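You operate a simulated robot arm through the tools that you are given. There is no shell and no other tool. Be economical: measure what you need, move in short steps, check, and stop when the job is done.

The job below is to be done with a simulated robot arm. You get a single attempt, and the scene is never put back.

## Task
Put things in order on the table top. At the end: the orange chilli mill stands where the rice jar stood; the milk bottle stands where the orange sponge stood; the orange sponge stands where the orange chilli mill stood; the rice jar stands on top of the pile of grey bowls; the green apple stands on top of the pile of cream plates; whatever was shut is shut again. Leave all else as you found it, and nothing knocked over.
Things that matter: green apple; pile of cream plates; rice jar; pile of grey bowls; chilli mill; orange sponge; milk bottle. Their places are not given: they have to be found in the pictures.

Only the result counts: the job must be done as asked and must still hold three seconds after the hand-in. Knocking over, shifting, dropping, spilling or breaking anything else fails it.

## Robot
A 7-joint arm with a two-finger parallel gripper, fixed in place. Base frame: the origin is at the foot of the arm, x ahead of it, y to its left, z up; the work surface is at about z = 0. Readings come in cm, degrees, newtons and seconds.
With the tool pointing down near the work surface it reaches from about 24 to 62 cm from the base axis. Its first joint turns from -66.0 to 66.0 degrees. Payload 2.6 kg.
The TCP is the grasp point between the finger pads, 3 cm short of the fingertips. In the tool frame z runs along the fingers and y along their closing line. The gripper opens to 9.4 cm. The fingers are 2.8 cm wide and 1 cm thick; the gripper's body (5 by 9.6 cm) begins 5.5 cm behind the TCP.
Orientation is that of the tool frame in the base frame, as [roll, pitch, yaw] about the fixed x, y, z axes, in that order (R = Rz(yaw) Ry(pitch) Rx(roll)). With the fingers straight down and closing along the base's y, the tool's x points along the base's -x, its y along +y and its z along -z.

## Interface
- The arm moves only by the tool nudge_tool. Its argument "rows" is a list of rows, each a list of 3 entries, a list of its own where there are three numbers: the turn, a rotation vector about the base's x, y, z in degrees, then the shift along the base's x, y, z in cm, then the finger opening in cm, from 0 to 9.4. In form: [[[rx, ry, rz], [tx, ty, tz], fingers], ...]. A call has 1 to 20 rows; each row is the pose to reach, as a shift and turn from the pose commanded when the call began. Each row takes 0.2 s and may step no farther than 5 cm and 8.6 degrees from the row before; otherwise, or with a gripper value out of range, the whole call is refused. Where a pose cannot be reached the arm comes as near as it can. A force on the tool above 40 N (or 10 N above the force at the start of the call, whichever is more), or a blocked arm, ends the call early, and 0.2 s more pass. The fingers move at their own pace (about 7.2 cm/s each) and stop on an object; they squeeze with about 31 N. The grip force told is the motor's: it shows also when the fingers shut on nothing. Time passes only in rows, and 0.2 s behind the last, so rows that repeat a pose let the fingers close. It gives the time, the measured TCP pose, the force on the tool (base axes), the opening and the grip force at its end, in the units of the frame above (readings bear some noise), and new pictures: "show" is both (left out), scene, wrist or none.
- Cameras (640 x 400 px; columns grow to the right, rows downward): "scene" is fixed at [4.86, 44.69, 55.83]; the picture's right is [-0.62, -0.78, 0.00], its down [-0.49, 0.39, -0.78] and it looks along [0.61, -0.48, -0.62] (base axes); focal length 215 px, centre (320, 200). "wrist" rides on the gripper at [-3.7, 0, -5.8] in the tool frame; the picture's right is [0.00, -1.00, 0.00], its down [0.97, 0.00, -0.24] and it looks along [0.24, 0.00, 0.97] (tool axes); focal length 218 px, centre (320, 200).
- point_at(camera, pixels): for up to 12 pixels [column, row] of the newest picture of that camera ("zoom" is the newest enlarged one), the place [x, y, z] in the base frame of the surface seen there, good to about 0.2 cm. The clock stands still meanwhile.
- zoom(camera, box): a new picture of the part [left, top, right, bottom] of that camera's present view, enlarged. The clock stands still meanwhile.
- close_job(): hands the job in; it is judged then, once.

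Keep the steps short. Do not move on a guess: measure, check each grasp and each placing, and mend mistakes. In all there are 80 turns and 120 pictures (those below and enlarged ones count). Leave the gripper open and the arm clear of the work at the hand-in unless told otherwise, and finish with a single line.

The tools are called after "Request:" by a JSON object that holds its "fn" and its "kwargs". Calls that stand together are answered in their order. nudge_tool: Moves the arm, as the interface text tells. Its arguments: {"type":"object","properties":{"rows":{"type":"array","items":{"type":"array"}},"show":{"type":"string","enum":["both","scene","wrist","none"]}},"required":["rows"]} The other tools are called the same way: point_at (camera, pixels) gives the place of the surface under pixels of a picture; zoom (camera, box) takes an enlarged picture of a part of a camera's view; close_job () hands the job in.

At the start:

```text
time: 0.0
tcp_pos: [28.55, 22.12, 40.84]
tcp_rot: [-180.0, 0.1, 180.0]
contact_force: [0.5, 0.7, -0.1]
grip_width: 9.41
grip_force: 0.0
```

scene: 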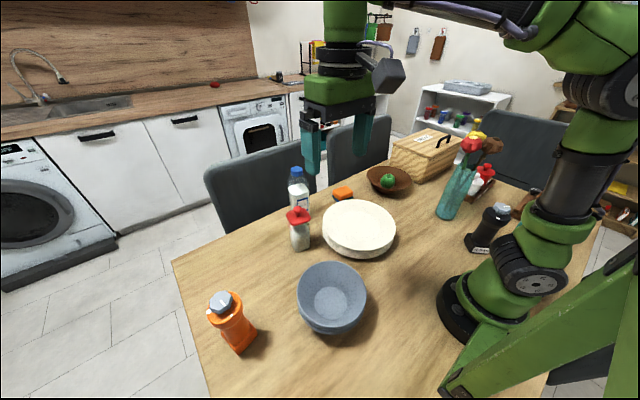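
wrist: 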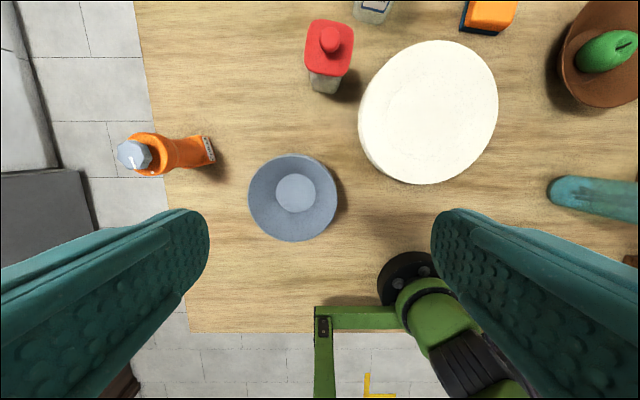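

I see the main objects on the table. I'll enlarge the table parts to identify each one before measuring.

Request:
{"fn": "zoom", "kwargs": {"camera": "scene", "box": [270, 120, 430, 220]}}

Request:
{"fn": "zoom", "kwargs": {"camera": "scene", "box": [380, 110, 560, 260]}}

Request:
{"fn": "zoom", "kwargs": {"camera": "scene", "box": [190, 200, 410, 360]}}

Request:
{"fn": "point_at", "kwargs": {"camera": "scene", "pixels": [[222, 299], [240, 345], [298, 213], [301, 246], [297, 170], [297, 205], [343, 192], [388, 180], [358, 226], [332, 300], [318, 268], [340, 333]]}}

```text
4.00 times, centred on (350, 170) of scene
```

zoom: 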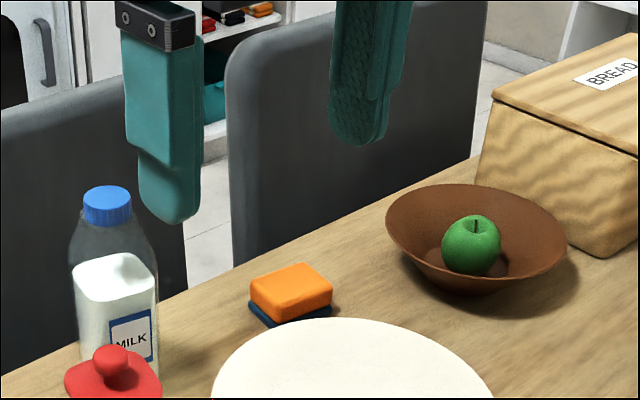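

```text
2.67 times, centred on (470, 185) of scene
```

zoom: 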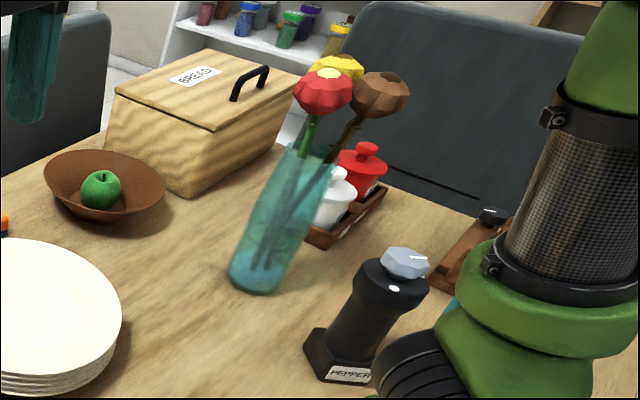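

```text
2.50 times, centred on (300, 280) of scene
```

zoom: 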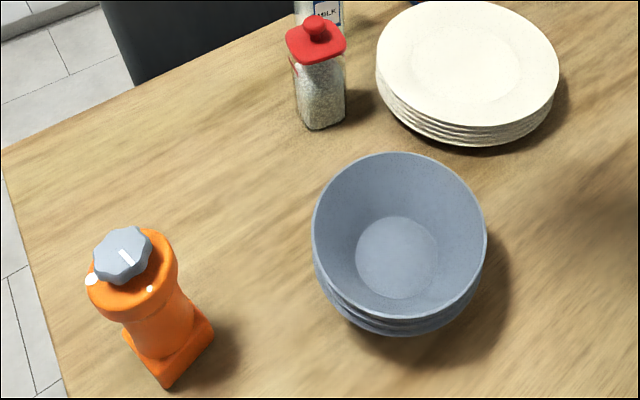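

```text
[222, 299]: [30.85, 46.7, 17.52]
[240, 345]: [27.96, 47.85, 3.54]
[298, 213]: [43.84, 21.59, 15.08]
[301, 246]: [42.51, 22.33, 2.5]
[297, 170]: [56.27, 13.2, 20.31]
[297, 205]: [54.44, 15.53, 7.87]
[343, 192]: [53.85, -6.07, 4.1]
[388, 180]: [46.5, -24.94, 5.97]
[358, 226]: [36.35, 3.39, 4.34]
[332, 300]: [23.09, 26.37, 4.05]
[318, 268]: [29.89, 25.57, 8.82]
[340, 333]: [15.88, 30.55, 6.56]
```

Everything needed is visible and there's no cyclic dependency (rice to bowls first, then mill, sponge, milk, apple). I'll take the rice jar first: zoom in on its footprint.

Request:
{"fn": "zoom", "kwargs": {"camera": "wrist", "box": [230, 0, 390, 100]}}

Request:
{"fn": "zoom", "kwargs": {"camera": "scene", "box": [260, 160, 340, 260]}}

Request:
{"fn": "point_at", "kwargs": {"camera": "wrist", "pixels": [[306, 40], [352, 40], [330, 22], [330, 74], [330, 38], [310, 86], [338, 92], [293, 157], [250, 200], [335, 200], [293, 240], [295, 192]]}}

```text
4.00 times, centred on (310, 50) of wrist
```

zoom: 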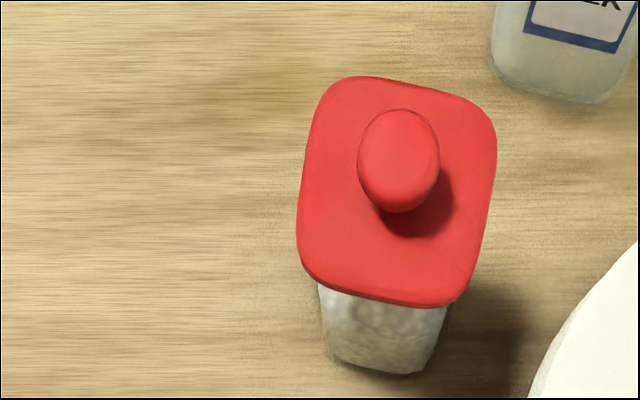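

```text
4.00 times, centred on (300, 210) of scene
```

zoom: 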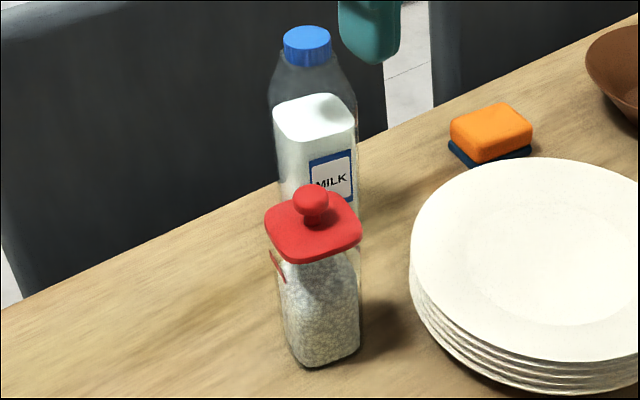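

```text
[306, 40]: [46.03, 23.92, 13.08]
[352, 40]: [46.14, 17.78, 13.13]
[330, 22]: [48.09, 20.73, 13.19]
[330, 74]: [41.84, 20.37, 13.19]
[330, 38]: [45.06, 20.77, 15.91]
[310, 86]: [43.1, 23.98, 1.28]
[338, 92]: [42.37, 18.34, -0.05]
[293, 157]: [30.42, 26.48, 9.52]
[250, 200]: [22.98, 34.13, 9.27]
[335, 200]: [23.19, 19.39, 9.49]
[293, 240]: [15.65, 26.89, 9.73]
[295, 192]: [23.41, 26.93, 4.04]
```

Rice jar: lid centre about (45.0, 20.8), lid z≈13.1, knob ≈16, turned about −12°. Bowls: centre about (23.0, 26.7), inside floor z≈4.05, rim ≈9.5. I'll move over the jar at height, turned −12°, and look again.

Request:
{"fn": "nudge_tool", "kwargs": {"rows": [[[0, 0, -6], [4, -0.3, -1], 9.4], [[0, 0, -12], [8, -0.6, -3], 9.4], [[0, 0, -12], [12, -1, -6], 9.4], [[0, 0, -12], [15, -1.3, -9], 9.4], [[0, 0, -12], [16.45, -1.3, -13], 9.4], [[0, 0, -12], [16.45, -1.3, -14.8], 9.4]]}}

```text
refused: row 3 steps farther than a row can; nothing moved
```

Request:
{"fn": "nudge_tool", "kwargs": {"rows": [[[0, 0, -6], [4, -0.3, -1], 9.4], [[0, 0, -12], [8, -0.6, -3], 9.4], [[0, 0, -12], [11.5, -1, -6], 9.4], [[0, 0, -12], [14.5, -1.3, -9], 9.4], [[0, 0, -12], [16.45, -1.3, -12.5], 9.4], [[0, 0, -12], [16.45, -1.3, -14.8], 9.4]]}}

```text
time: 1.4
tcp_pos: [45.0, 20.83, 25.9]
tcp_rot: [-180.0, 0.1, 168.0]
contact_force: [-0.5, -0.1, -0.9]
grip_width: 9.4
grip_force: 0.0
```

scene: 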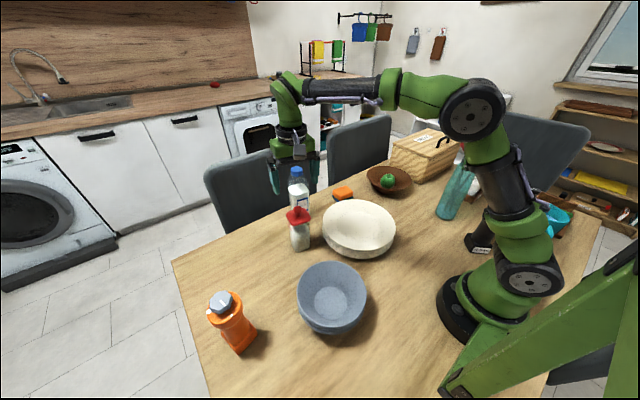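
wrist: 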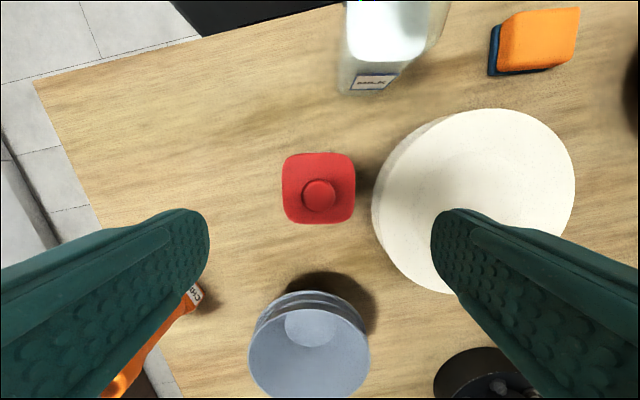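

The lid is now square in the wrist view. I'll measure its edges, and the milk bottle and sponge too.

Request:
{"fn": "point_at", "kwargs": {"camera": "wrist", "pixels": [[284, 180], [354, 180], [318, 155], [318, 218], [318, 188], [388, 20], [345, 85], [392, 88], [498, 70], [575, 62], [540, 40], [505, 22]]}}

Request:
{"fn": "zoom", "kwargs": {"camera": "wrist", "box": [260, 130, 380, 240]}}

```text
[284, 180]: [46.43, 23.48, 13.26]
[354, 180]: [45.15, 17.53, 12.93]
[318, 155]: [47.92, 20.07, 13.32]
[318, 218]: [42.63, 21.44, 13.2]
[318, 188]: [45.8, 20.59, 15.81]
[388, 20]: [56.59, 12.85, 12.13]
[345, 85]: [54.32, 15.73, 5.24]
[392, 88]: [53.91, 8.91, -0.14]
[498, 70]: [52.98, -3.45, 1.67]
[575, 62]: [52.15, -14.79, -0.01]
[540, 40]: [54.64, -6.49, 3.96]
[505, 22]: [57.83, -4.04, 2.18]
```

```text
3.64 times, centred on (320, 185) of wrist
```

zoom: 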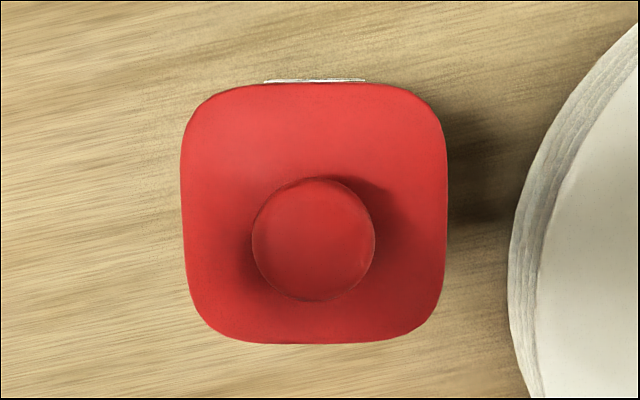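

Lid centre ≈ (45.25, 20.65), width about 6.1. I'll lower to TCP z≈11 (fingertips at 8, palm just above the knob), still open.

Request:
{"fn": "nudge_tool", "kwargs": {"rows": [[[0, 0, 0], [0.25, -0.15, -4.5], 9.4], [[0, 0, 0], [0.25, -0.15, -9], 9.4], [[0, 0, 0], [0.25, -0.15, -12], 9.4], [[0, 0, 0], [0.25, -0.15, -14], 9.4], [[0, 0, 0], [0.25, -0.15, -14.8], 9.4]]}}

Request:
{"fn": "zoom", "kwargs": {"camera": "scene", "box": [250, 150, 350, 260]}}

```text
time: 2.6
tcp_pos: [45.24, 20.8, 11.15]
tcp_rot: [-180.0, 0.0, 168.0]
contact_force: [-0.6, -0.2, 0.1]
grip_width: 9.41
grip_force: 0.1
```

scene: 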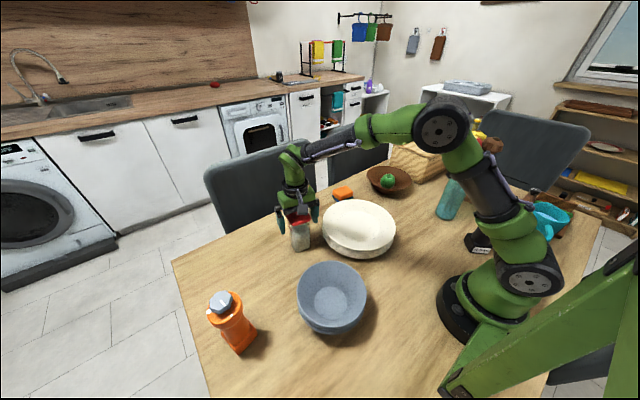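
wrist: 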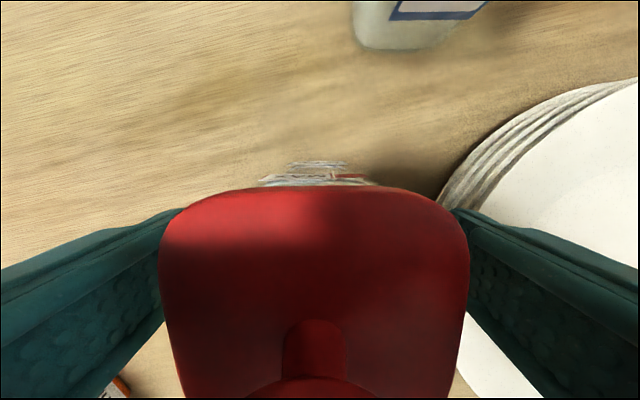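

```text
3.64 times, centred on (300, 205) of scene
```

zoom: 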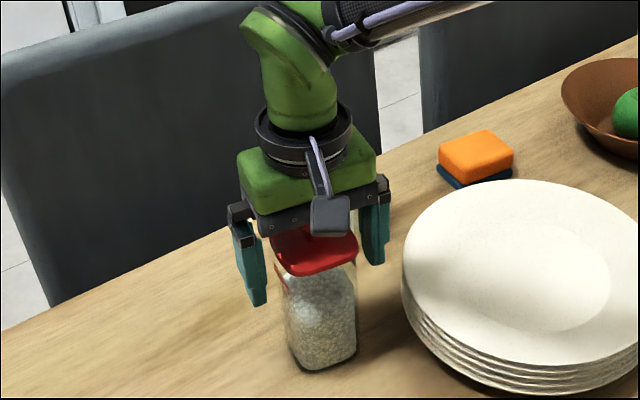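

Well centred (lid columns 160–468). I'll close the fingers and lift 1.5 cm as a test.

Request:
{"fn": "nudge_tool", "kwargs": {"rows": [[[0, 0, 0], [0, 0, 0], 7], [[0, 0, 0], [0, 0, 0], 5], [[0, 0, 0], [0, 0, 0], 5], [[0, 0, 0], [0, 0, 0], 5], [[0, 0, 0], [0, 0, 0.5], 5], [[0, 0, 0], [0, 0, 1.5], 5]]}}

Request:
{"fn": "zoom", "kwargs": {"camera": "scene", "box": [250, 150, 350, 260]}}

```text
time: 4.0
tcp_pos: [45.25, 20.9, 12.71]
tcp_rot: [-180.0, 0.1, 168.0]
contact_force: [0.4, 1.5, -1.3]
grip_width: 6.61
grip_force: 31.6
```

scene: 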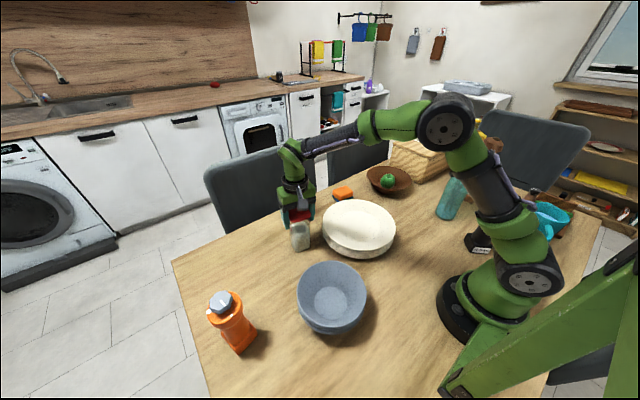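
wrist: 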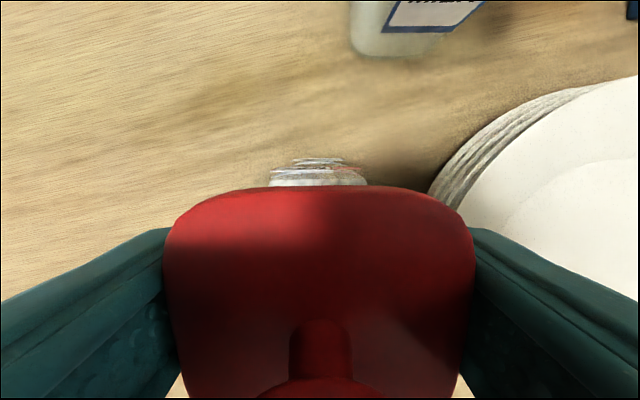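

```text
3.64 times, centred on (300, 205) of scene
```

zoom: 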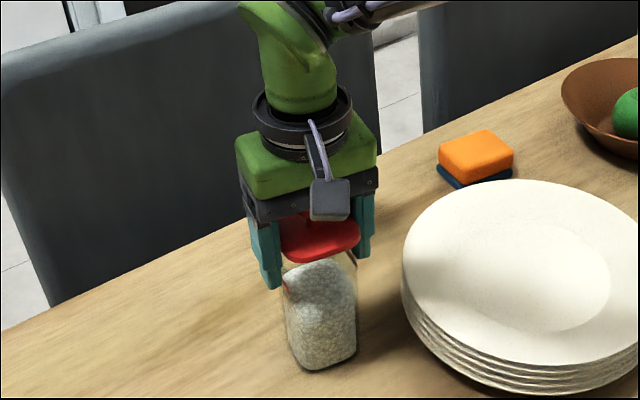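

The lid (knob and red top) came off and the jar stayed at (45.2, 20.7), so it's a loose lid. I'll set it straight back down, open, and re-grip by the knob so that I can take it off and set it aside properly.

Request:
{"fn": "nudge_tool", "kwargs": {"rows": [[[0, 0, 0], [0, 0, -0.8], 5], [[0, 0, 0], [0, 0, -1.3], 5], [[0, 0, 0], [0, 0, -1.5], 5], [[0, 0, 0], [0, 0, -1.5], 6.8], [[0, 0, 0], [0, 0, -1.5], 9.4], [[0, 0, 0], [0, 0, -1.5], 9.4], [[0, 0, 0], [0, 0, 2], 9.4], [[0, 0, 0], [0, 0, 5], 9.4]]}}

Request:
{"fn": "zoom", "kwargs": {"camera": "scene", "box": [250, 150, 350, 260]}}

```text
time: 5.8
tcp_pos: [45.13, 20.82, 17.75]
tcp_rot: [-180.0, -0.1, 168.0]
contact_force: [1.3, 0.4, -0.5]
grip_width: 9.38
grip_force: 0.0
```

scene: 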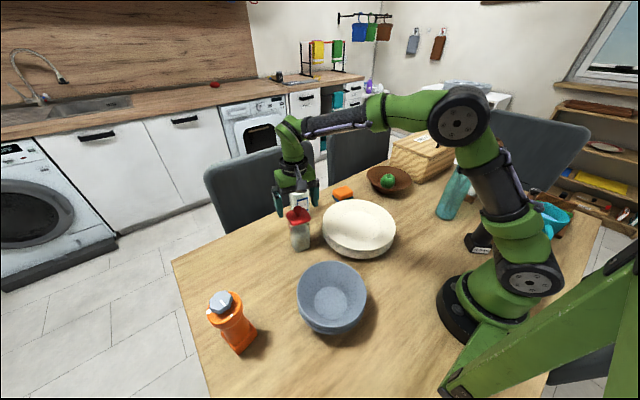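
wrist: 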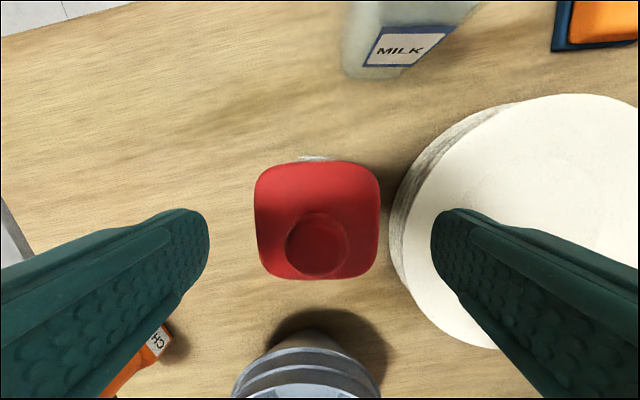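

```text
3.64 times, centred on (300, 205) of scene
```

zoom: 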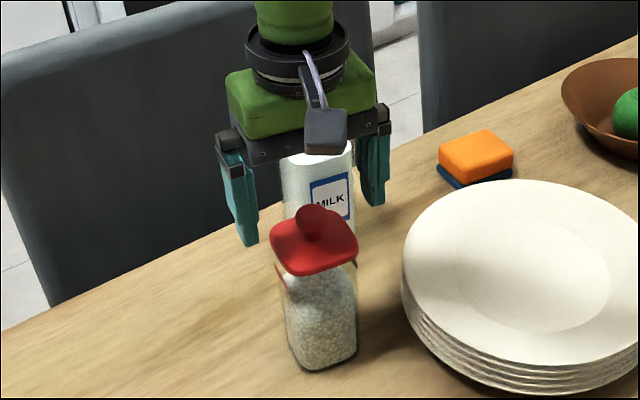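

The lid is back on. I'll measure the knob and lid for a precise grip.

Request:
{"fn": "point_at", "kwargs": {"camera": "wrist", "pixels": [[287, 240], [344, 240], [317, 216], [317, 274], [316, 240], [258, 200], [377, 200], [318, 170], [265, 270], [372, 268]]}}

Request:
{"fn": "point_at", "kwargs": {"camera": "scene", "pixels": [[190, 262], [205, 290], [250, 270], [260, 290], [270, 255], [390, 300]]}}

```text
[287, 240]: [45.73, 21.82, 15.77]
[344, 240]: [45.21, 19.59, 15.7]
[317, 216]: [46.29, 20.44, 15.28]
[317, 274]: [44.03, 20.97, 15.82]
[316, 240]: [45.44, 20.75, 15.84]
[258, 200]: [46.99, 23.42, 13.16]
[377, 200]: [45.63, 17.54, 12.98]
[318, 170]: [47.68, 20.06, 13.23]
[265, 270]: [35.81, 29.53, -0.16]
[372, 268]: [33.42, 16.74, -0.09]
```

```text
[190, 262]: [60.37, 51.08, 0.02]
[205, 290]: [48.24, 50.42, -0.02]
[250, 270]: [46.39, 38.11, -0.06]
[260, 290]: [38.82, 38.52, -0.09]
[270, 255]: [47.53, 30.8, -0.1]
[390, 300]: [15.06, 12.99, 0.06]
```

Knob centre ≈ (45.3, 20.7), z 13.5–15.9. I'll lower to TCP z≈16.7 (tips at 13.7), close on the knob, and lift 4 cm.

Request:
{"fn": "nudge_tool", "kwargs": {"rows": [[[0, 0, 0], [0.2, -0.1, -0.6], 7], [[0, 0, 0], [0.2, -0.1, -1.05], 4], [[0, 0, 0], [0.2, -0.1, -1.05], 1.5], [[0, 0, 0], [0.2, -0.1, -1.05], 1.5], [[0, 0, 0], [0.2, -0.1, -1.05], 1.5], [[0, 0, 0], [0.2, -0.1, -0.5], 1.5], [[0, 0, 0], [0.2, -0.1, 1], 1.5], [[0, 0, 0], [0.2, -0.1, 3], 1.5]]}}

Request:
{"fn": "zoom", "kwargs": {"camera": "scene", "box": [250, 150, 350, 260]}}

```text
time: 7.6
tcp_pos: [45.5, 20.72, 20.79]
tcp_rot: [-180.0, 0.2, 168.0]
contact_force: [1.1, 0.5, 0.0]
grip_width: 2.3
grip_force: 30.7
```

scene: 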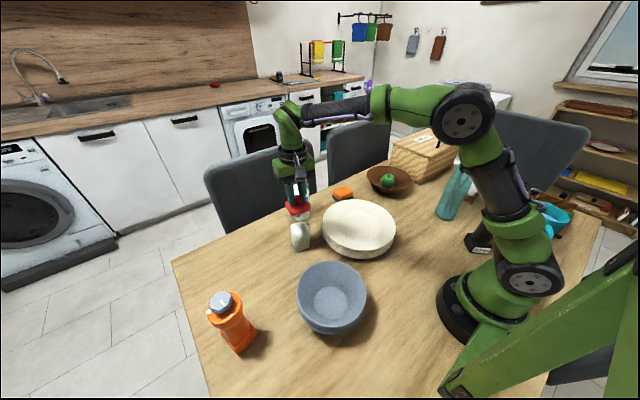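
wrist: 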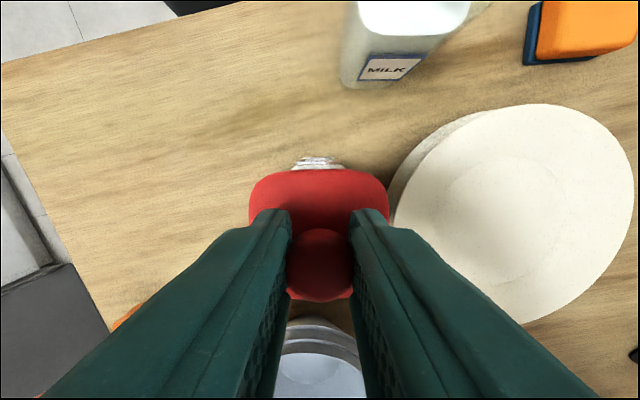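

```text
3.64 times, centred on (300, 205) of scene
```

zoom: 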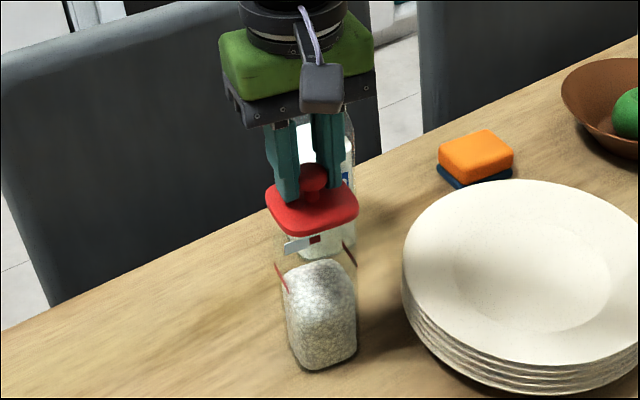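

The lid is held by the knob. I'll carry it to the clear spot near (42, 34) and lower to just above the table.

Request:
{"fn": "nudge_tool", "kwargs": {"rows": [[[0, 0, 0], [0, 0, 1], 1.5], [[0, 0, 0], [-1, 4.5, 1], 1.5], [[0, 0, 0], [-2.3, 9, 1], 1.5], [[0, 0, 0], [-3.5, 13.3, 0], 1.5], [[0, 0, 0], [-3.5, 13.3, -4.5], 1.5], [[0, 0, 0], [-3.5, 13.3, -9], 1.5], [[0, 0, 0], [-3.5, 13.3, -12.5], 1.5], [[0, 0, 0], [-3.5, 13.3, -14.5], 1.5]]}}

Request:
{"fn": "zoom", "kwargs": {"camera": "scene", "box": [220, 180, 320, 290]}}

```text
time: 9.4
tcp_pos: [41.75, 34.23, 5.96]
tcp_rot: [180.0, 0.0, 167.9]
contact_force: [0.3, 0.0, -0.3]
grip_width: 2.27
grip_force: 30.6
```

scene: 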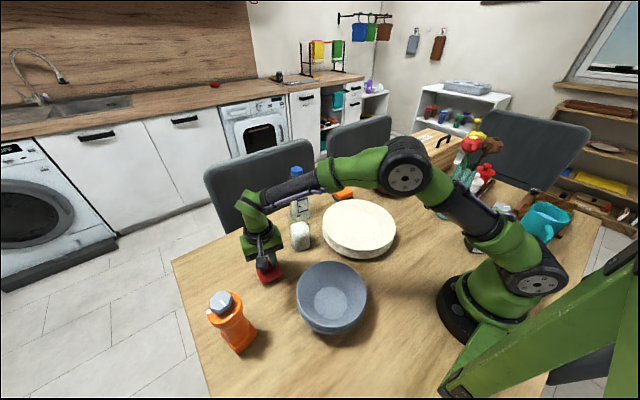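
wrist: 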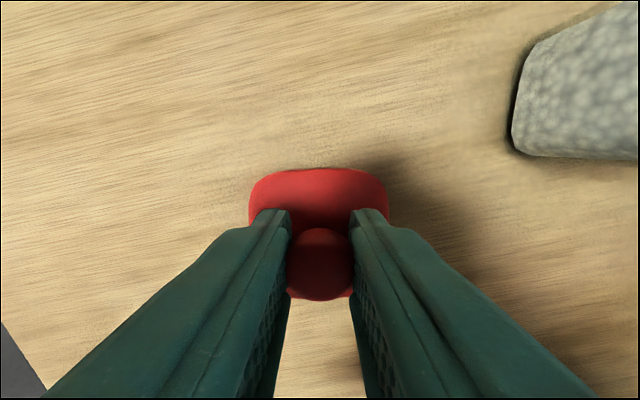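

```text
3.64 times, centred on (270, 235) of scene
```

zoom: 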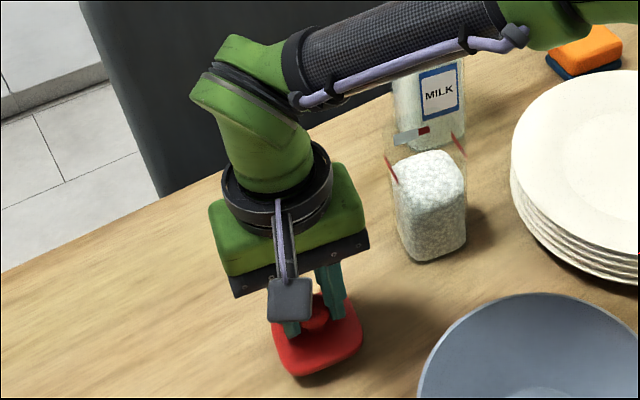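

The lid is about 1–1.5 cm above the table. I'll lower in fine steps while watching the force.

Request:
{"fn": "nudge_tool", "kwargs": {"rows": [[[0, 0, 0], [0, 0, -0.4], 1.5], [[0, 0, 0], [0, 0, -0.7], 1.5], [[0, 0, 0], [0, 0, -0.9], 1.5], [[0, 0, 0], [0, 0, -0.9], 1.5]], "show": "none"}}

Request:
{"fn": "nudge_tool", "kwargs": {"rows": [[[0, 0, 0], [0, 0, -0.15], 1.5], [[0, 0, 0], [0, 0, -0.3], 1.5], [[0, 0, 0], [0, 0, -0.45], 1.5], [[0, 0, 0], [0, 0, -0.6], 1.5]], "show": "wrist"}}

Request:
{"fn": "zoom", "kwargs": {"camera": "scene", "box": [240, 240, 300, 300]}}

```text
time: 10.4
tcp_pos: [41.9, 34.04, 5.05]
tcp_rot: [180.0, 0.0, 168.0]
contact_force: [-0.1, 0.0, -0.9]
grip_width: 2.26
grip_force: 30.7
```

```text
time: 11.4
tcp_pos: [41.95, 33.84, 4.55]
tcp_rot: [180.0, 0.0, 168.0]
contact_force: [0.3, 0.4, -0.4]
grip_width: 2.31
grip_force: 30.9
```

wrist: 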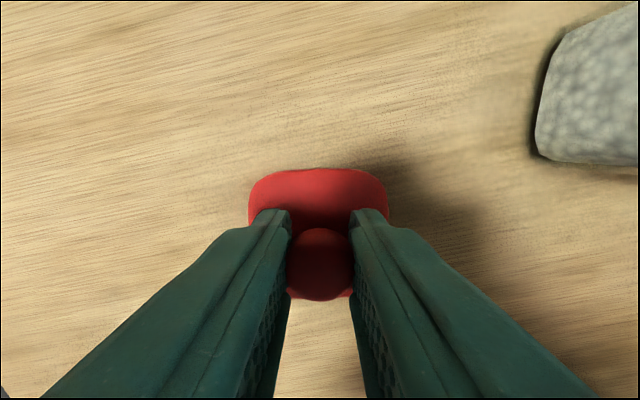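

```text
6.67 times, centred on (270, 270) of scene
```

zoom: 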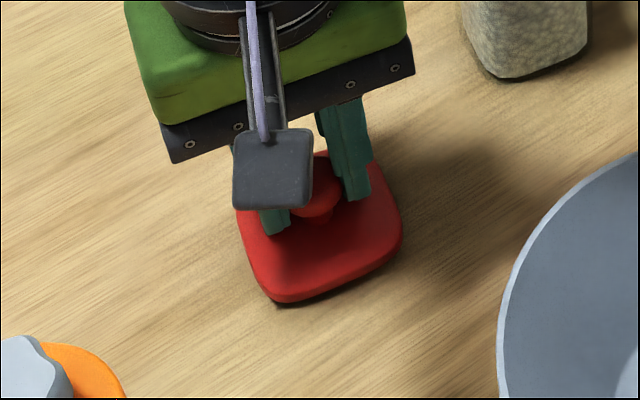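

No contact yet at z=4.55, with a slight gap visible. I'll keep lowering in fine steps.

Request:
{"fn": "nudge_tool", "kwargs": {"rows": [[[0, 0, 0], [0, 0, -0.1], 1.5], [[0, 0, 0], [0, 0, -0.2], 1.5], [[0, 0, 0], [0, 0, -0.3], 1.5]], "show": "none"}}

Request:
{"fn": "nudge_tool", "kwargs": {"rows": [[[0, 0, 0], [0, 0, -0.1], 1.5], [[0, 0, 0], [0, 0, -0.2], 1.5], [[0, 0, 0], [0, 0, -0.3], 1.5]], "show": "none"}}

Request:
{"fn": "zoom", "kwargs": {"camera": "scene", "box": [240, 240, 300, 300]}}

```text
time: 12.2
tcp_pos: [42.0, 34.02, 4.26]
tcp_rot: [180.0, 0.0, 168.0]
contact_force: [0.0, 0.1, 0.4]
grip_width: 2.31
grip_force: 31.2
```

```text
time: 13.0
tcp_pos: [41.92, 34.08, 4.15]
tcp_rot: [179.9, 0.2, 168.0]
contact_force: [-1.3, -0.4, 7.6]
grip_width: 2.31
grip_force: 31.2
```

```text
6.67 times, centred on (270, 270) of scene
```

zoom: 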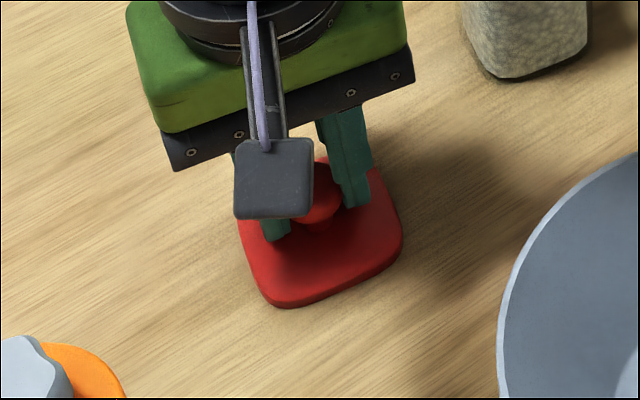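

The lid rests on the table (7.6 N, TCP z 4.15). I'll release, go up, and move above the open jar.

Request:
{"fn": "nudge_tool", "kwargs": {"rows": [[[0, 0, 0], [0, 0, 0.15], 1.5], [[0, 0, 0], [0, 0, 0.15], 3], [[0, 0, 0], [0, 0, 0.15], 5], [[0, 0, 0], [0, 0, 0.3], 5], [[0, 0, 0], [0, 0, 3], 5], [[0, 0, 0], [0, 0, 8], 7], [[0, 0, 0], [0, 0, 13], 9.4], [[0, 0, 0], [0, 0, 17], 9.4], [[0, 0, 0], [1.2, -4.5, 17.5], 9.4], [[0, 0, 0], [2.4, -9, 17.5], 9.4], [[0, 0, 0], [3.3, -13.4, 17.5], 9.4]]}}

Request:
{"fn": "zoom", "kwargs": {"camera": "wrist", "box": [240, 130, 400, 250]}}

```text
time: 15.4
tcp_pos: [45.51, 20.54, 21.57]
tcp_rot: [-179.9, 0.0, 168.1]
contact_force: [0.3, 0.6, 0.5]
grip_width: 9.41
grip_force: 0.0
```

scene: 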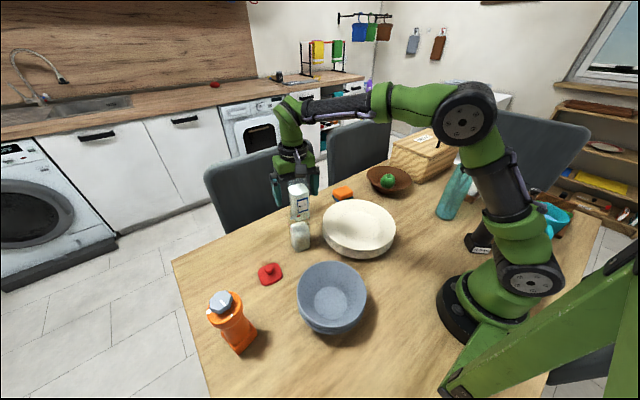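
wrist: 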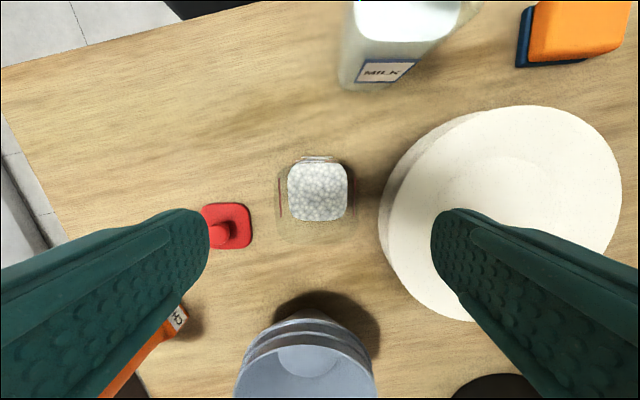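

```text
3.33 times, centred on (320, 190) of wrist
```

zoom: 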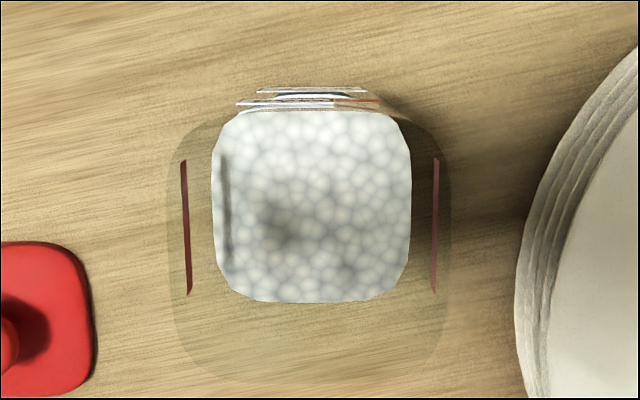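

The jar is centred and aligned. I'll measure the rice surface and glass for a precise descent.

Request:
{"fn": "point_at", "kwargs": {"camera": "wrist", "pixels": [[290, 190], [345, 190], [318, 170], [318, 215], [318, 190], [281, 195], [356, 195], [317, 240], [235, 220], [221, 232]]}}

```text
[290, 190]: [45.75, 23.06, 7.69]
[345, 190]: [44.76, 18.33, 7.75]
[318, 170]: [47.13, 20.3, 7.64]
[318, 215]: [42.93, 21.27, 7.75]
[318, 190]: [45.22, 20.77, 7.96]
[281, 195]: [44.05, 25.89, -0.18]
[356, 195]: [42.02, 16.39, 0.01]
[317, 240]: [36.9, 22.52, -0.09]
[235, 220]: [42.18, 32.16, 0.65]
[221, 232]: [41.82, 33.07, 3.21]
```

Jar centre (45.1, 20.7). I'll lower to TCP z≈10 (tips at 7), close, and lift 1.5 cm.

Request:
{"fn": "nudge_tool", "kwargs": {"rows": [[[0, 0, 0], [-0.4, 0.15, -4], 9.4], [[0, 0, 0], [-0.4, 0.15, -8], 9.4], [[0, 0, 0], [-0.4, 0.15, -11.5], 9.4], [[0, 0, 0], [-0.4, 0.15, -11.5], 7.5], [[0, 0, 0], [-0.4, 0.15, -11.5], 5], [[0, 0, 0], [-0.4, 0.15, -11.5], 5], [[0, 0, 0], [-0.4, 0.15, -11.5], 5], [[0, 0, 0], [-0.4, 0.15, -11], 5], [[0, 0, 0], [-0.4, 0.15, -10], 5]]}}

Request:
{"fn": "zoom", "kwargs": {"camera": "scene", "box": [250, 150, 350, 260]}}

```text
time: 17.4
tcp_pos: [44.78, 20.56, 11.55]
tcp_rot: [-179.9, -0.1, 168.1]
contact_force: [0.7, 0.5, -2.7]
grip_width: 6.43
grip_force: 31.0
```

scene: 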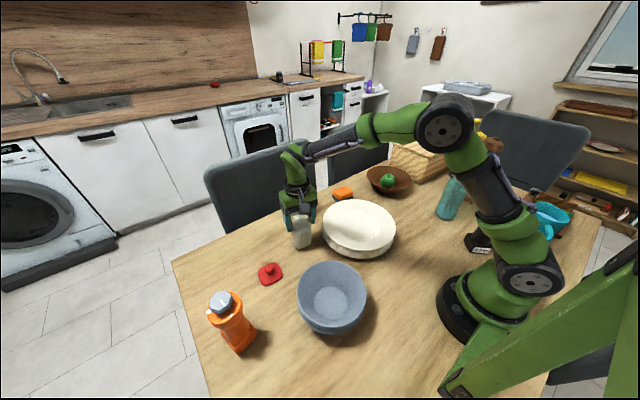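
wrist: 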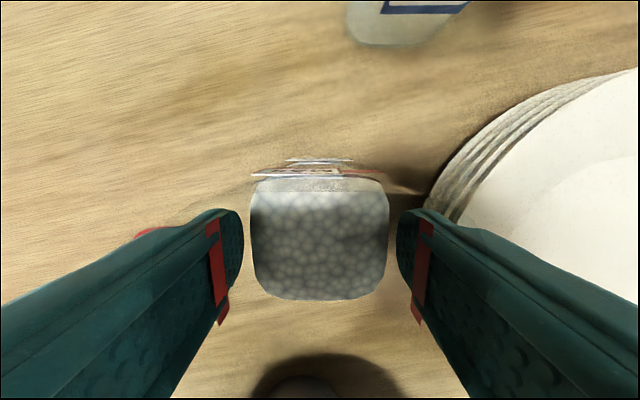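

```text
3.64 times, centred on (300, 205) of scene
```

zoom: 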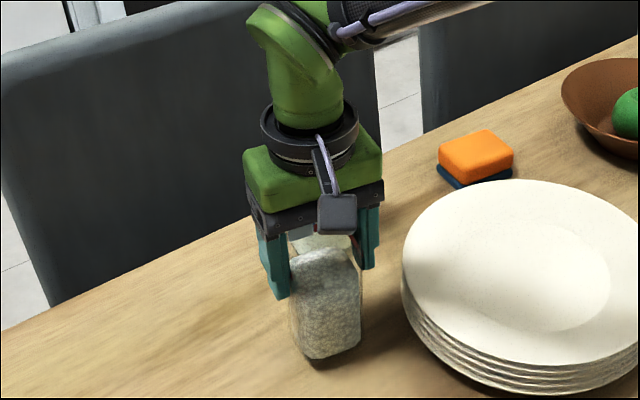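

The jar is held and lifted. I'll raise it to clear the bowls (bottom above rim 9.7) and carry it over the bowl centre (23.0, 26.75).

Request:
{"fn": "nudge_tool", "kwargs": {"rows": [[[0, 0, 0], [0, 0, 4], 5], [[0, 0, 0], [0, 0, 8], 5], [[0, 0, 0], [0, 0, 11], 5], [[0, 0, 0], [-4.4, 1.2, 11], 5], [[0, 0, 0], [-8.8, 2.4, 11], 5], [[0, 0, 0], [-13.2, 3.6, 11], 5], [[0, 0, 0], [-17.6, 4.8, 11], 5], [[0, 0, 0], [-21.8, 6.1, 11], 5], [[0, 0, 0], [-21.8, 6.1, 11], 5]]}}

Request:
{"fn": "zoom", "kwargs": {"camera": "scene", "box": [250, 200, 410, 350]}}

```text
time: 19.4
tcp_pos: [22.84, 26.84, 22.54]
tcp_rot: [-180.0, 0.1, 168.0]
contact_force: [-0.4, -0.7, -3.6]
grip_width: 6.42
grip_force: 31.1
```

scene: 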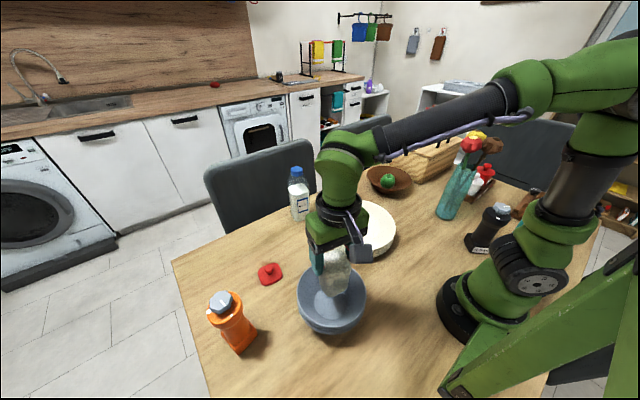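
wrist: 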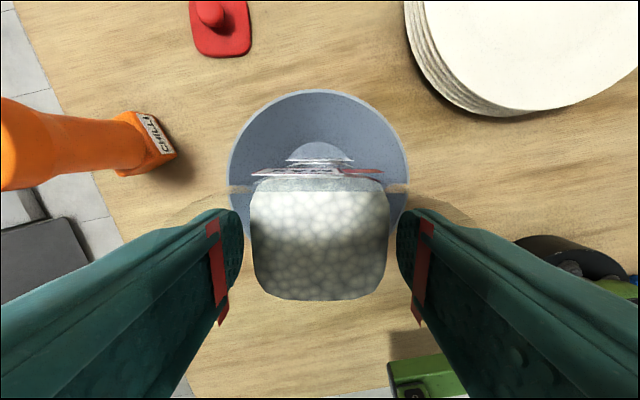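

```text
2.67 times, centred on (330, 275) of scene
```

zoom: 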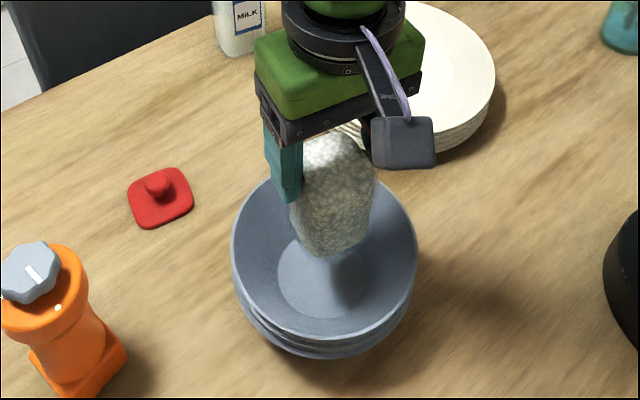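

Jar is over the bowl; by dead reckoning it sits about 0.2 cm too far in x. I'll correct and lower to ~0.7 cm above the bowl floor (floor contact expected at z≈14.2).

Request:
{"fn": "nudge_tool", "kwargs": {"rows": [[[0, 0, 0], [-0.2, 0, -3], 5], [[0, 0, 0], [-0.2, 0, -5.5], 5], [[0, 0, 0], [-0.2, 0, -7], 5], [[0, 0, 0], [-0.2, 0, -7.8], 5], [[0, 0, 0], [-0.2, 0, -7.8], 5]]}}

Request:
{"fn": "zoom", "kwargs": {"camera": "scene", "box": [280, 230, 390, 350]}}

```text
time: 20.1
tcp_pos: [22.77, 27.04, 16.96]
tcp_rot: [179.5, 0.2, 167.9]
contact_force: [-2.9, -3.3, 11.5]
grip_width: 6.44
grip_force: 30.7
stopped in row 3: the force on the tool passed its limit (the readings are from after the stop); the commanded pose is now the measured one
```

scene: 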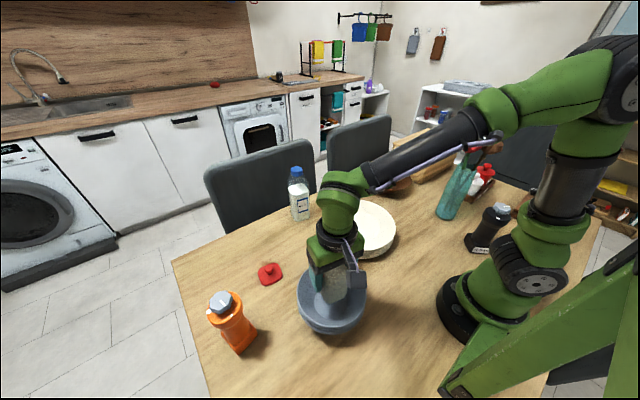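
wrist: 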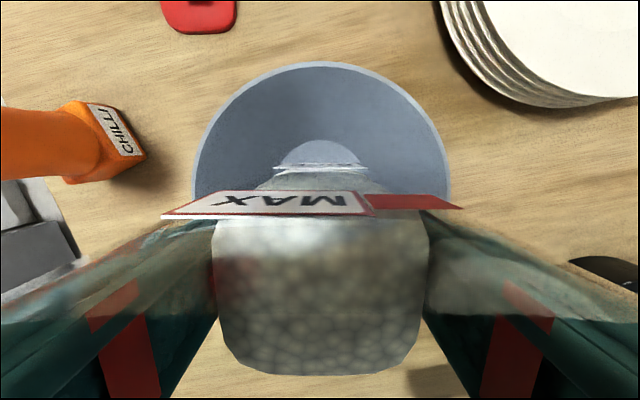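

```text
3.33 times, centred on (335, 290) of scene
```

zoom: 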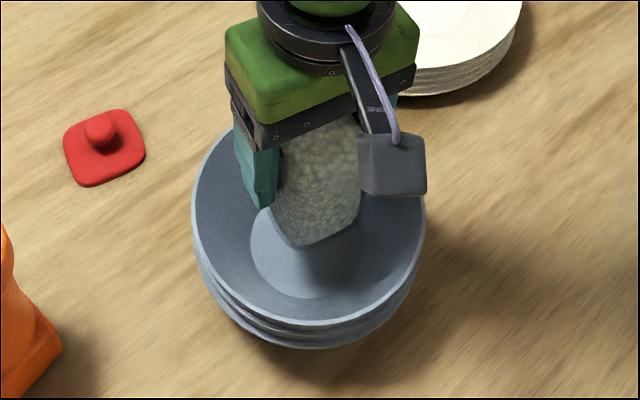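

Contact came early, and the jar has slid up in the grip (rice now looks larger in the wrist view). I'll measure where the jar bottom actually is before moving.

Request:
{"fn": "point_at", "kwargs": {"camera": "zoom", "pixels": [[298, 243], [270, 205], [355, 225], [330, 180], [310, 240], [312, 252], [300, 290], [265, 270], [210, 200], [300, 330], [420, 250], [350, 270]]}}

Request:
{"fn": "point_at", "kwargs": {"camera": "wrist", "pixels": [[320, 66], [195, 190], [447, 190], [320, 155], [290, 155], [352, 155], [320, 110], [240, 120], [400, 120], [320, 270], [225, 230], [415, 230]]}}

Request:
{"fn": "zoom", "kwargs": {"camera": "scene", "box": [300, 250, 370, 320]}}

```text
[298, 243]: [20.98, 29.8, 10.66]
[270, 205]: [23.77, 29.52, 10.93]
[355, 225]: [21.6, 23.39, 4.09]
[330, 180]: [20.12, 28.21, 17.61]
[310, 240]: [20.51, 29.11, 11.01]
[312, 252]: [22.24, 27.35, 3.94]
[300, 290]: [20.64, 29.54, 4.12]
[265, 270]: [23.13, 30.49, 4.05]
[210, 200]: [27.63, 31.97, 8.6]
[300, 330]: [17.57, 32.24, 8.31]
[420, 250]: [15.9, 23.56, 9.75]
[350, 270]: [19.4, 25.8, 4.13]
```

```text
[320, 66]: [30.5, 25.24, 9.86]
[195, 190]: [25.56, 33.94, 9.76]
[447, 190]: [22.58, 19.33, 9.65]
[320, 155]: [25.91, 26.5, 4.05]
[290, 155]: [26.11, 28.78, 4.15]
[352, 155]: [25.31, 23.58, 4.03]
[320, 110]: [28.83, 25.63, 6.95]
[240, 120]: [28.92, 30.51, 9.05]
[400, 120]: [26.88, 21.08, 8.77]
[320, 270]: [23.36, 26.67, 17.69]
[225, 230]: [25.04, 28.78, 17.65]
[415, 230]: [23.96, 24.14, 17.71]
```

```text
5.71 times, centred on (335, 285) of scene
```

zoom: 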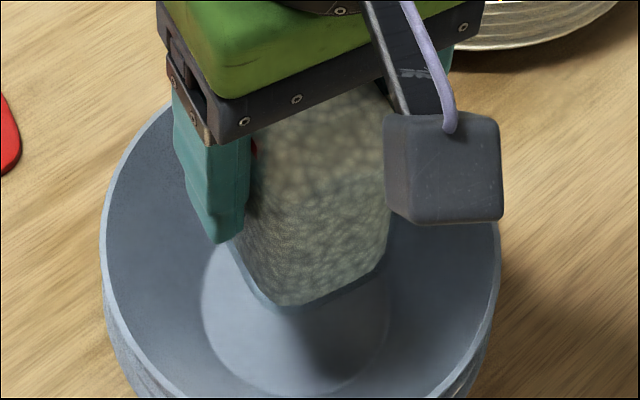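

Rice top reads z=17.7, so the jar bottom is at ≈9.9, right at the bowl rim height, while the jar is centred at (23.2, 26.6). It seems something solid holds it at rim level. I'll verify gently: lift 1 cm, then lower again in small steps to see where the contact occurs.

Request:
{"fn": "nudge_tool", "kwargs": {"rows": [[[0, 0, 0], [0, 0, 0.5], 5], [[0, 0, 0], [0, 0, 1], 5], [[0, 0, 0], [0, 0, 1], 5]], "show": "none"}}

Request:
{"fn": "nudge_tool", "kwargs": {"rows": [[[0, 0, 0], [0, 0, -0.3], 5], [[0, 0, 0], [0, 0, -0.6], 5], [[0, 0, 0], [0, 0, -0.6], 5]], "show": "none"}}

Request:
{"fn": "nudge_tool", "kwargs": {"rows": [[[0, 0, 0], [0, 0, -0.2], 5], [[0, 0, 0], [0, 0, -0.4], 5], [[0, 0, 0], [0, 0, -0.4], 5]], "show": "both"}}

```text
time: 20.9
tcp_pos: [22.75, 26.98, 17.95]
tcp_rot: [179.5, 0.2, 168.1]
contact_force: [-0.3, -0.7, -3.2]
grip_width: 6.43
grip_force: 31.1
```

```text
time: 21.7
tcp_pos: [22.79, 27.12, 17.31]
tcp_rot: [179.5, 0.2, 168.2]
contact_force: [0.0, 0.4, -3.3]
grip_width: 6.43
grip_force: 30.5
```

```text
time: 22.5
tcp_pos: [22.72, 27.05, 16.93]
tcp_rot: [179.5, 0.1, 168.1]
contact_force: [-2.3, -2.6, 7.9]
grip_width: 6.42
grip_force: 30.9
```

scene: 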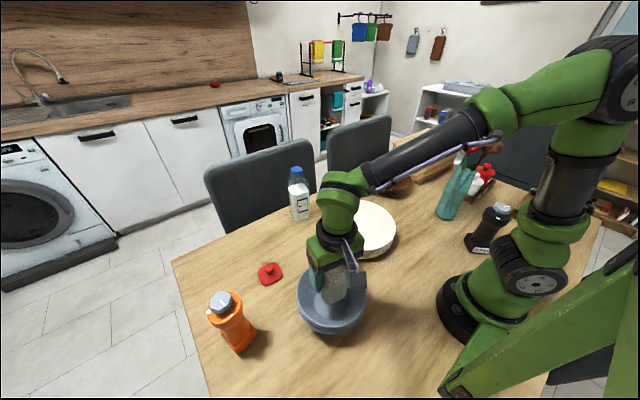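
wrist: 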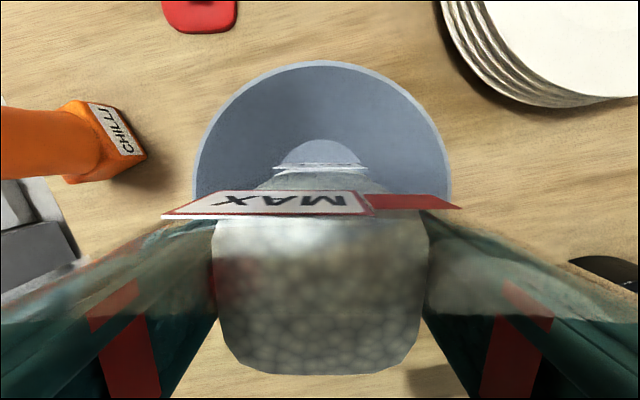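

Contact repeats at the same height with 8 N up plus a small sideways component. To tell a flat support from a wall touch, I'll lift a little, shift 0.8 cm along (−x,−y), and lower again.

Request:
{"fn": "nudge_tool", "kwargs": {"rows": [[[0, 0, 0], [0, 0, 0.6], 5], [[0, 0, 0], [-0.6, -0.6, 0.6], 5], [[0, 0, 0], [-0.6, -0.6, 0.3], 5], [[0, 0, 0], [-0.6, -0.6, 0.1], 5], [[0, 0, 0], [-0.6, -0.6, 0.1], 5]], "show": "none"}}

Request:
{"fn": "nudge_tool", "kwargs": {"rows": [[[0, 0, 0], [0, 0, -0.15], 5], [[0, 0, 0], [0, 0, -0.3], 5], [[0, 0, 0], [0, 0, -0.3], 5]], "show": "wrist"}}

```text
time: 23.7
tcp_pos: [22.14, 26.49, 16.8]
tcp_rot: [179.4, 0.4, 168.0]
contact_force: [-2.2, -3.3, 11.3]
grip_width: 6.4
grip_force: 30.6
```

```text
time: 24.3
tcp_pos: [22.16, 26.4, 16.98]
tcp_rot: [179.4, 0.2, 167.7]
contact_force: [-1.7, -0.9, 4.5]
grip_width: 6.44
grip_force: 30.8
stopped in row 2: the force on the tool passed its limit (the readings are from after the stop); the commanded pose is now the measured one
```

wrist: 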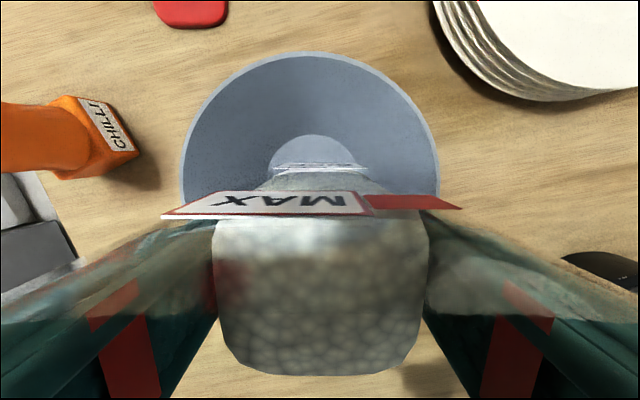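

Same contact height at the shifted spot, so the pile acts as a flat support at rim level. I'll return to the centre (23.0, 26.75), lower to light contact, and check the force before opening.

Request:
{"fn": "nudge_tool", "kwargs": {"rows": [[[0, 0, 0], [0, 0, 0.6], 5], [[0, 0, 0], [0.85, 0.3, 0.6], 5], [[0, 0, 0], [0.85, 0.3, 0.3], 5], [[0, 0, 0], [0.85, 0.3, 0.1], 5], [[0, 0, 0], [0.85, 0.3, 0], 5], [[0, 0, 0], [0.85, 0.3, -0.1], 5], [[0, 0, 0], [0.85, 0.3, -0.1], 5]], "show": "none"}}

```text
time: 25.9
tcp_pos: [22.97, 26.82, 16.98]
tcp_rot: [179.3, 0.2, 167.8]
contact_force: [-5.6, -7.7, 29.6]
grip_width: 6.4
grip_force: 31.0
```

Firm contact at z≈16.98 (29.6 N). I'll ease up slightly, then open a little at a time so the jar settles between the fingers.

Request:
{"fn": "nudge_tool", "kwargs": {"rows": [[[0, 0, 0], [0, 0, 0.1], 5], [[0, 0, 0], [0, 0, 0.15], 5], [[0, 0, 0], [0, 0, 0.15], 6.2], [[0, 0, 0], [0, 0, 0.15], 6.6], [[0, 0, 0], [0, 0, 0.15], 6.8], [[0, 0, 0], [0, 0, 0.15], 6.8]]}}

Request:
{"fn": "zoom", "kwargs": {"camera": "scene", "box": [290, 240, 380, 330]}}

```text
time: 27.3
tcp_pos: [22.97, 26.67, 16.98]
tcp_rot: [179.3, 0.2, 168.0]
contact_force: [-0.3, 1.0, 3.1]
grip_width: 6.81
grip_force: 0.0
```

scene: 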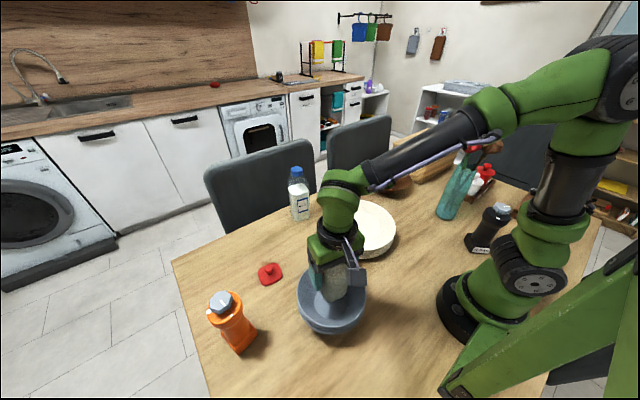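
wrist: 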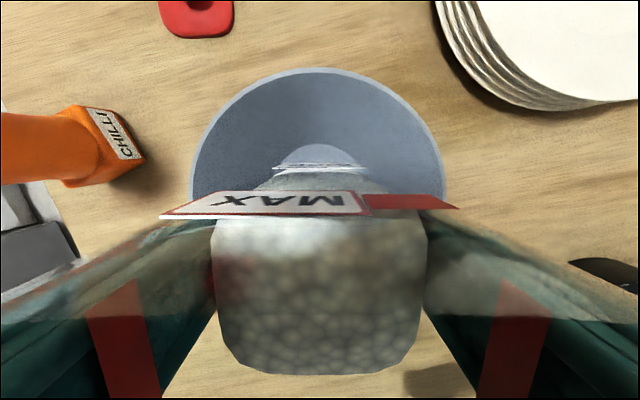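

```text
4.44 times, centred on (335, 285) of scene
```

zoom: 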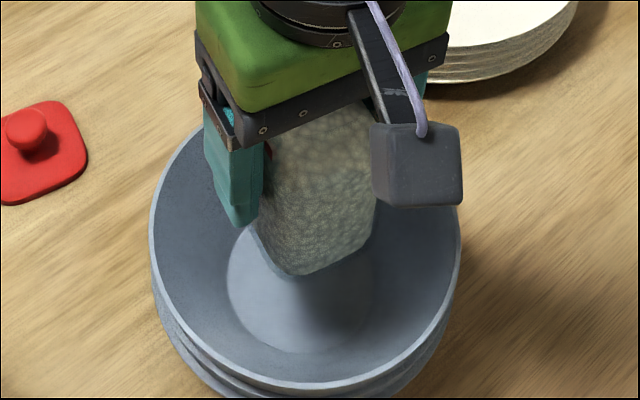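

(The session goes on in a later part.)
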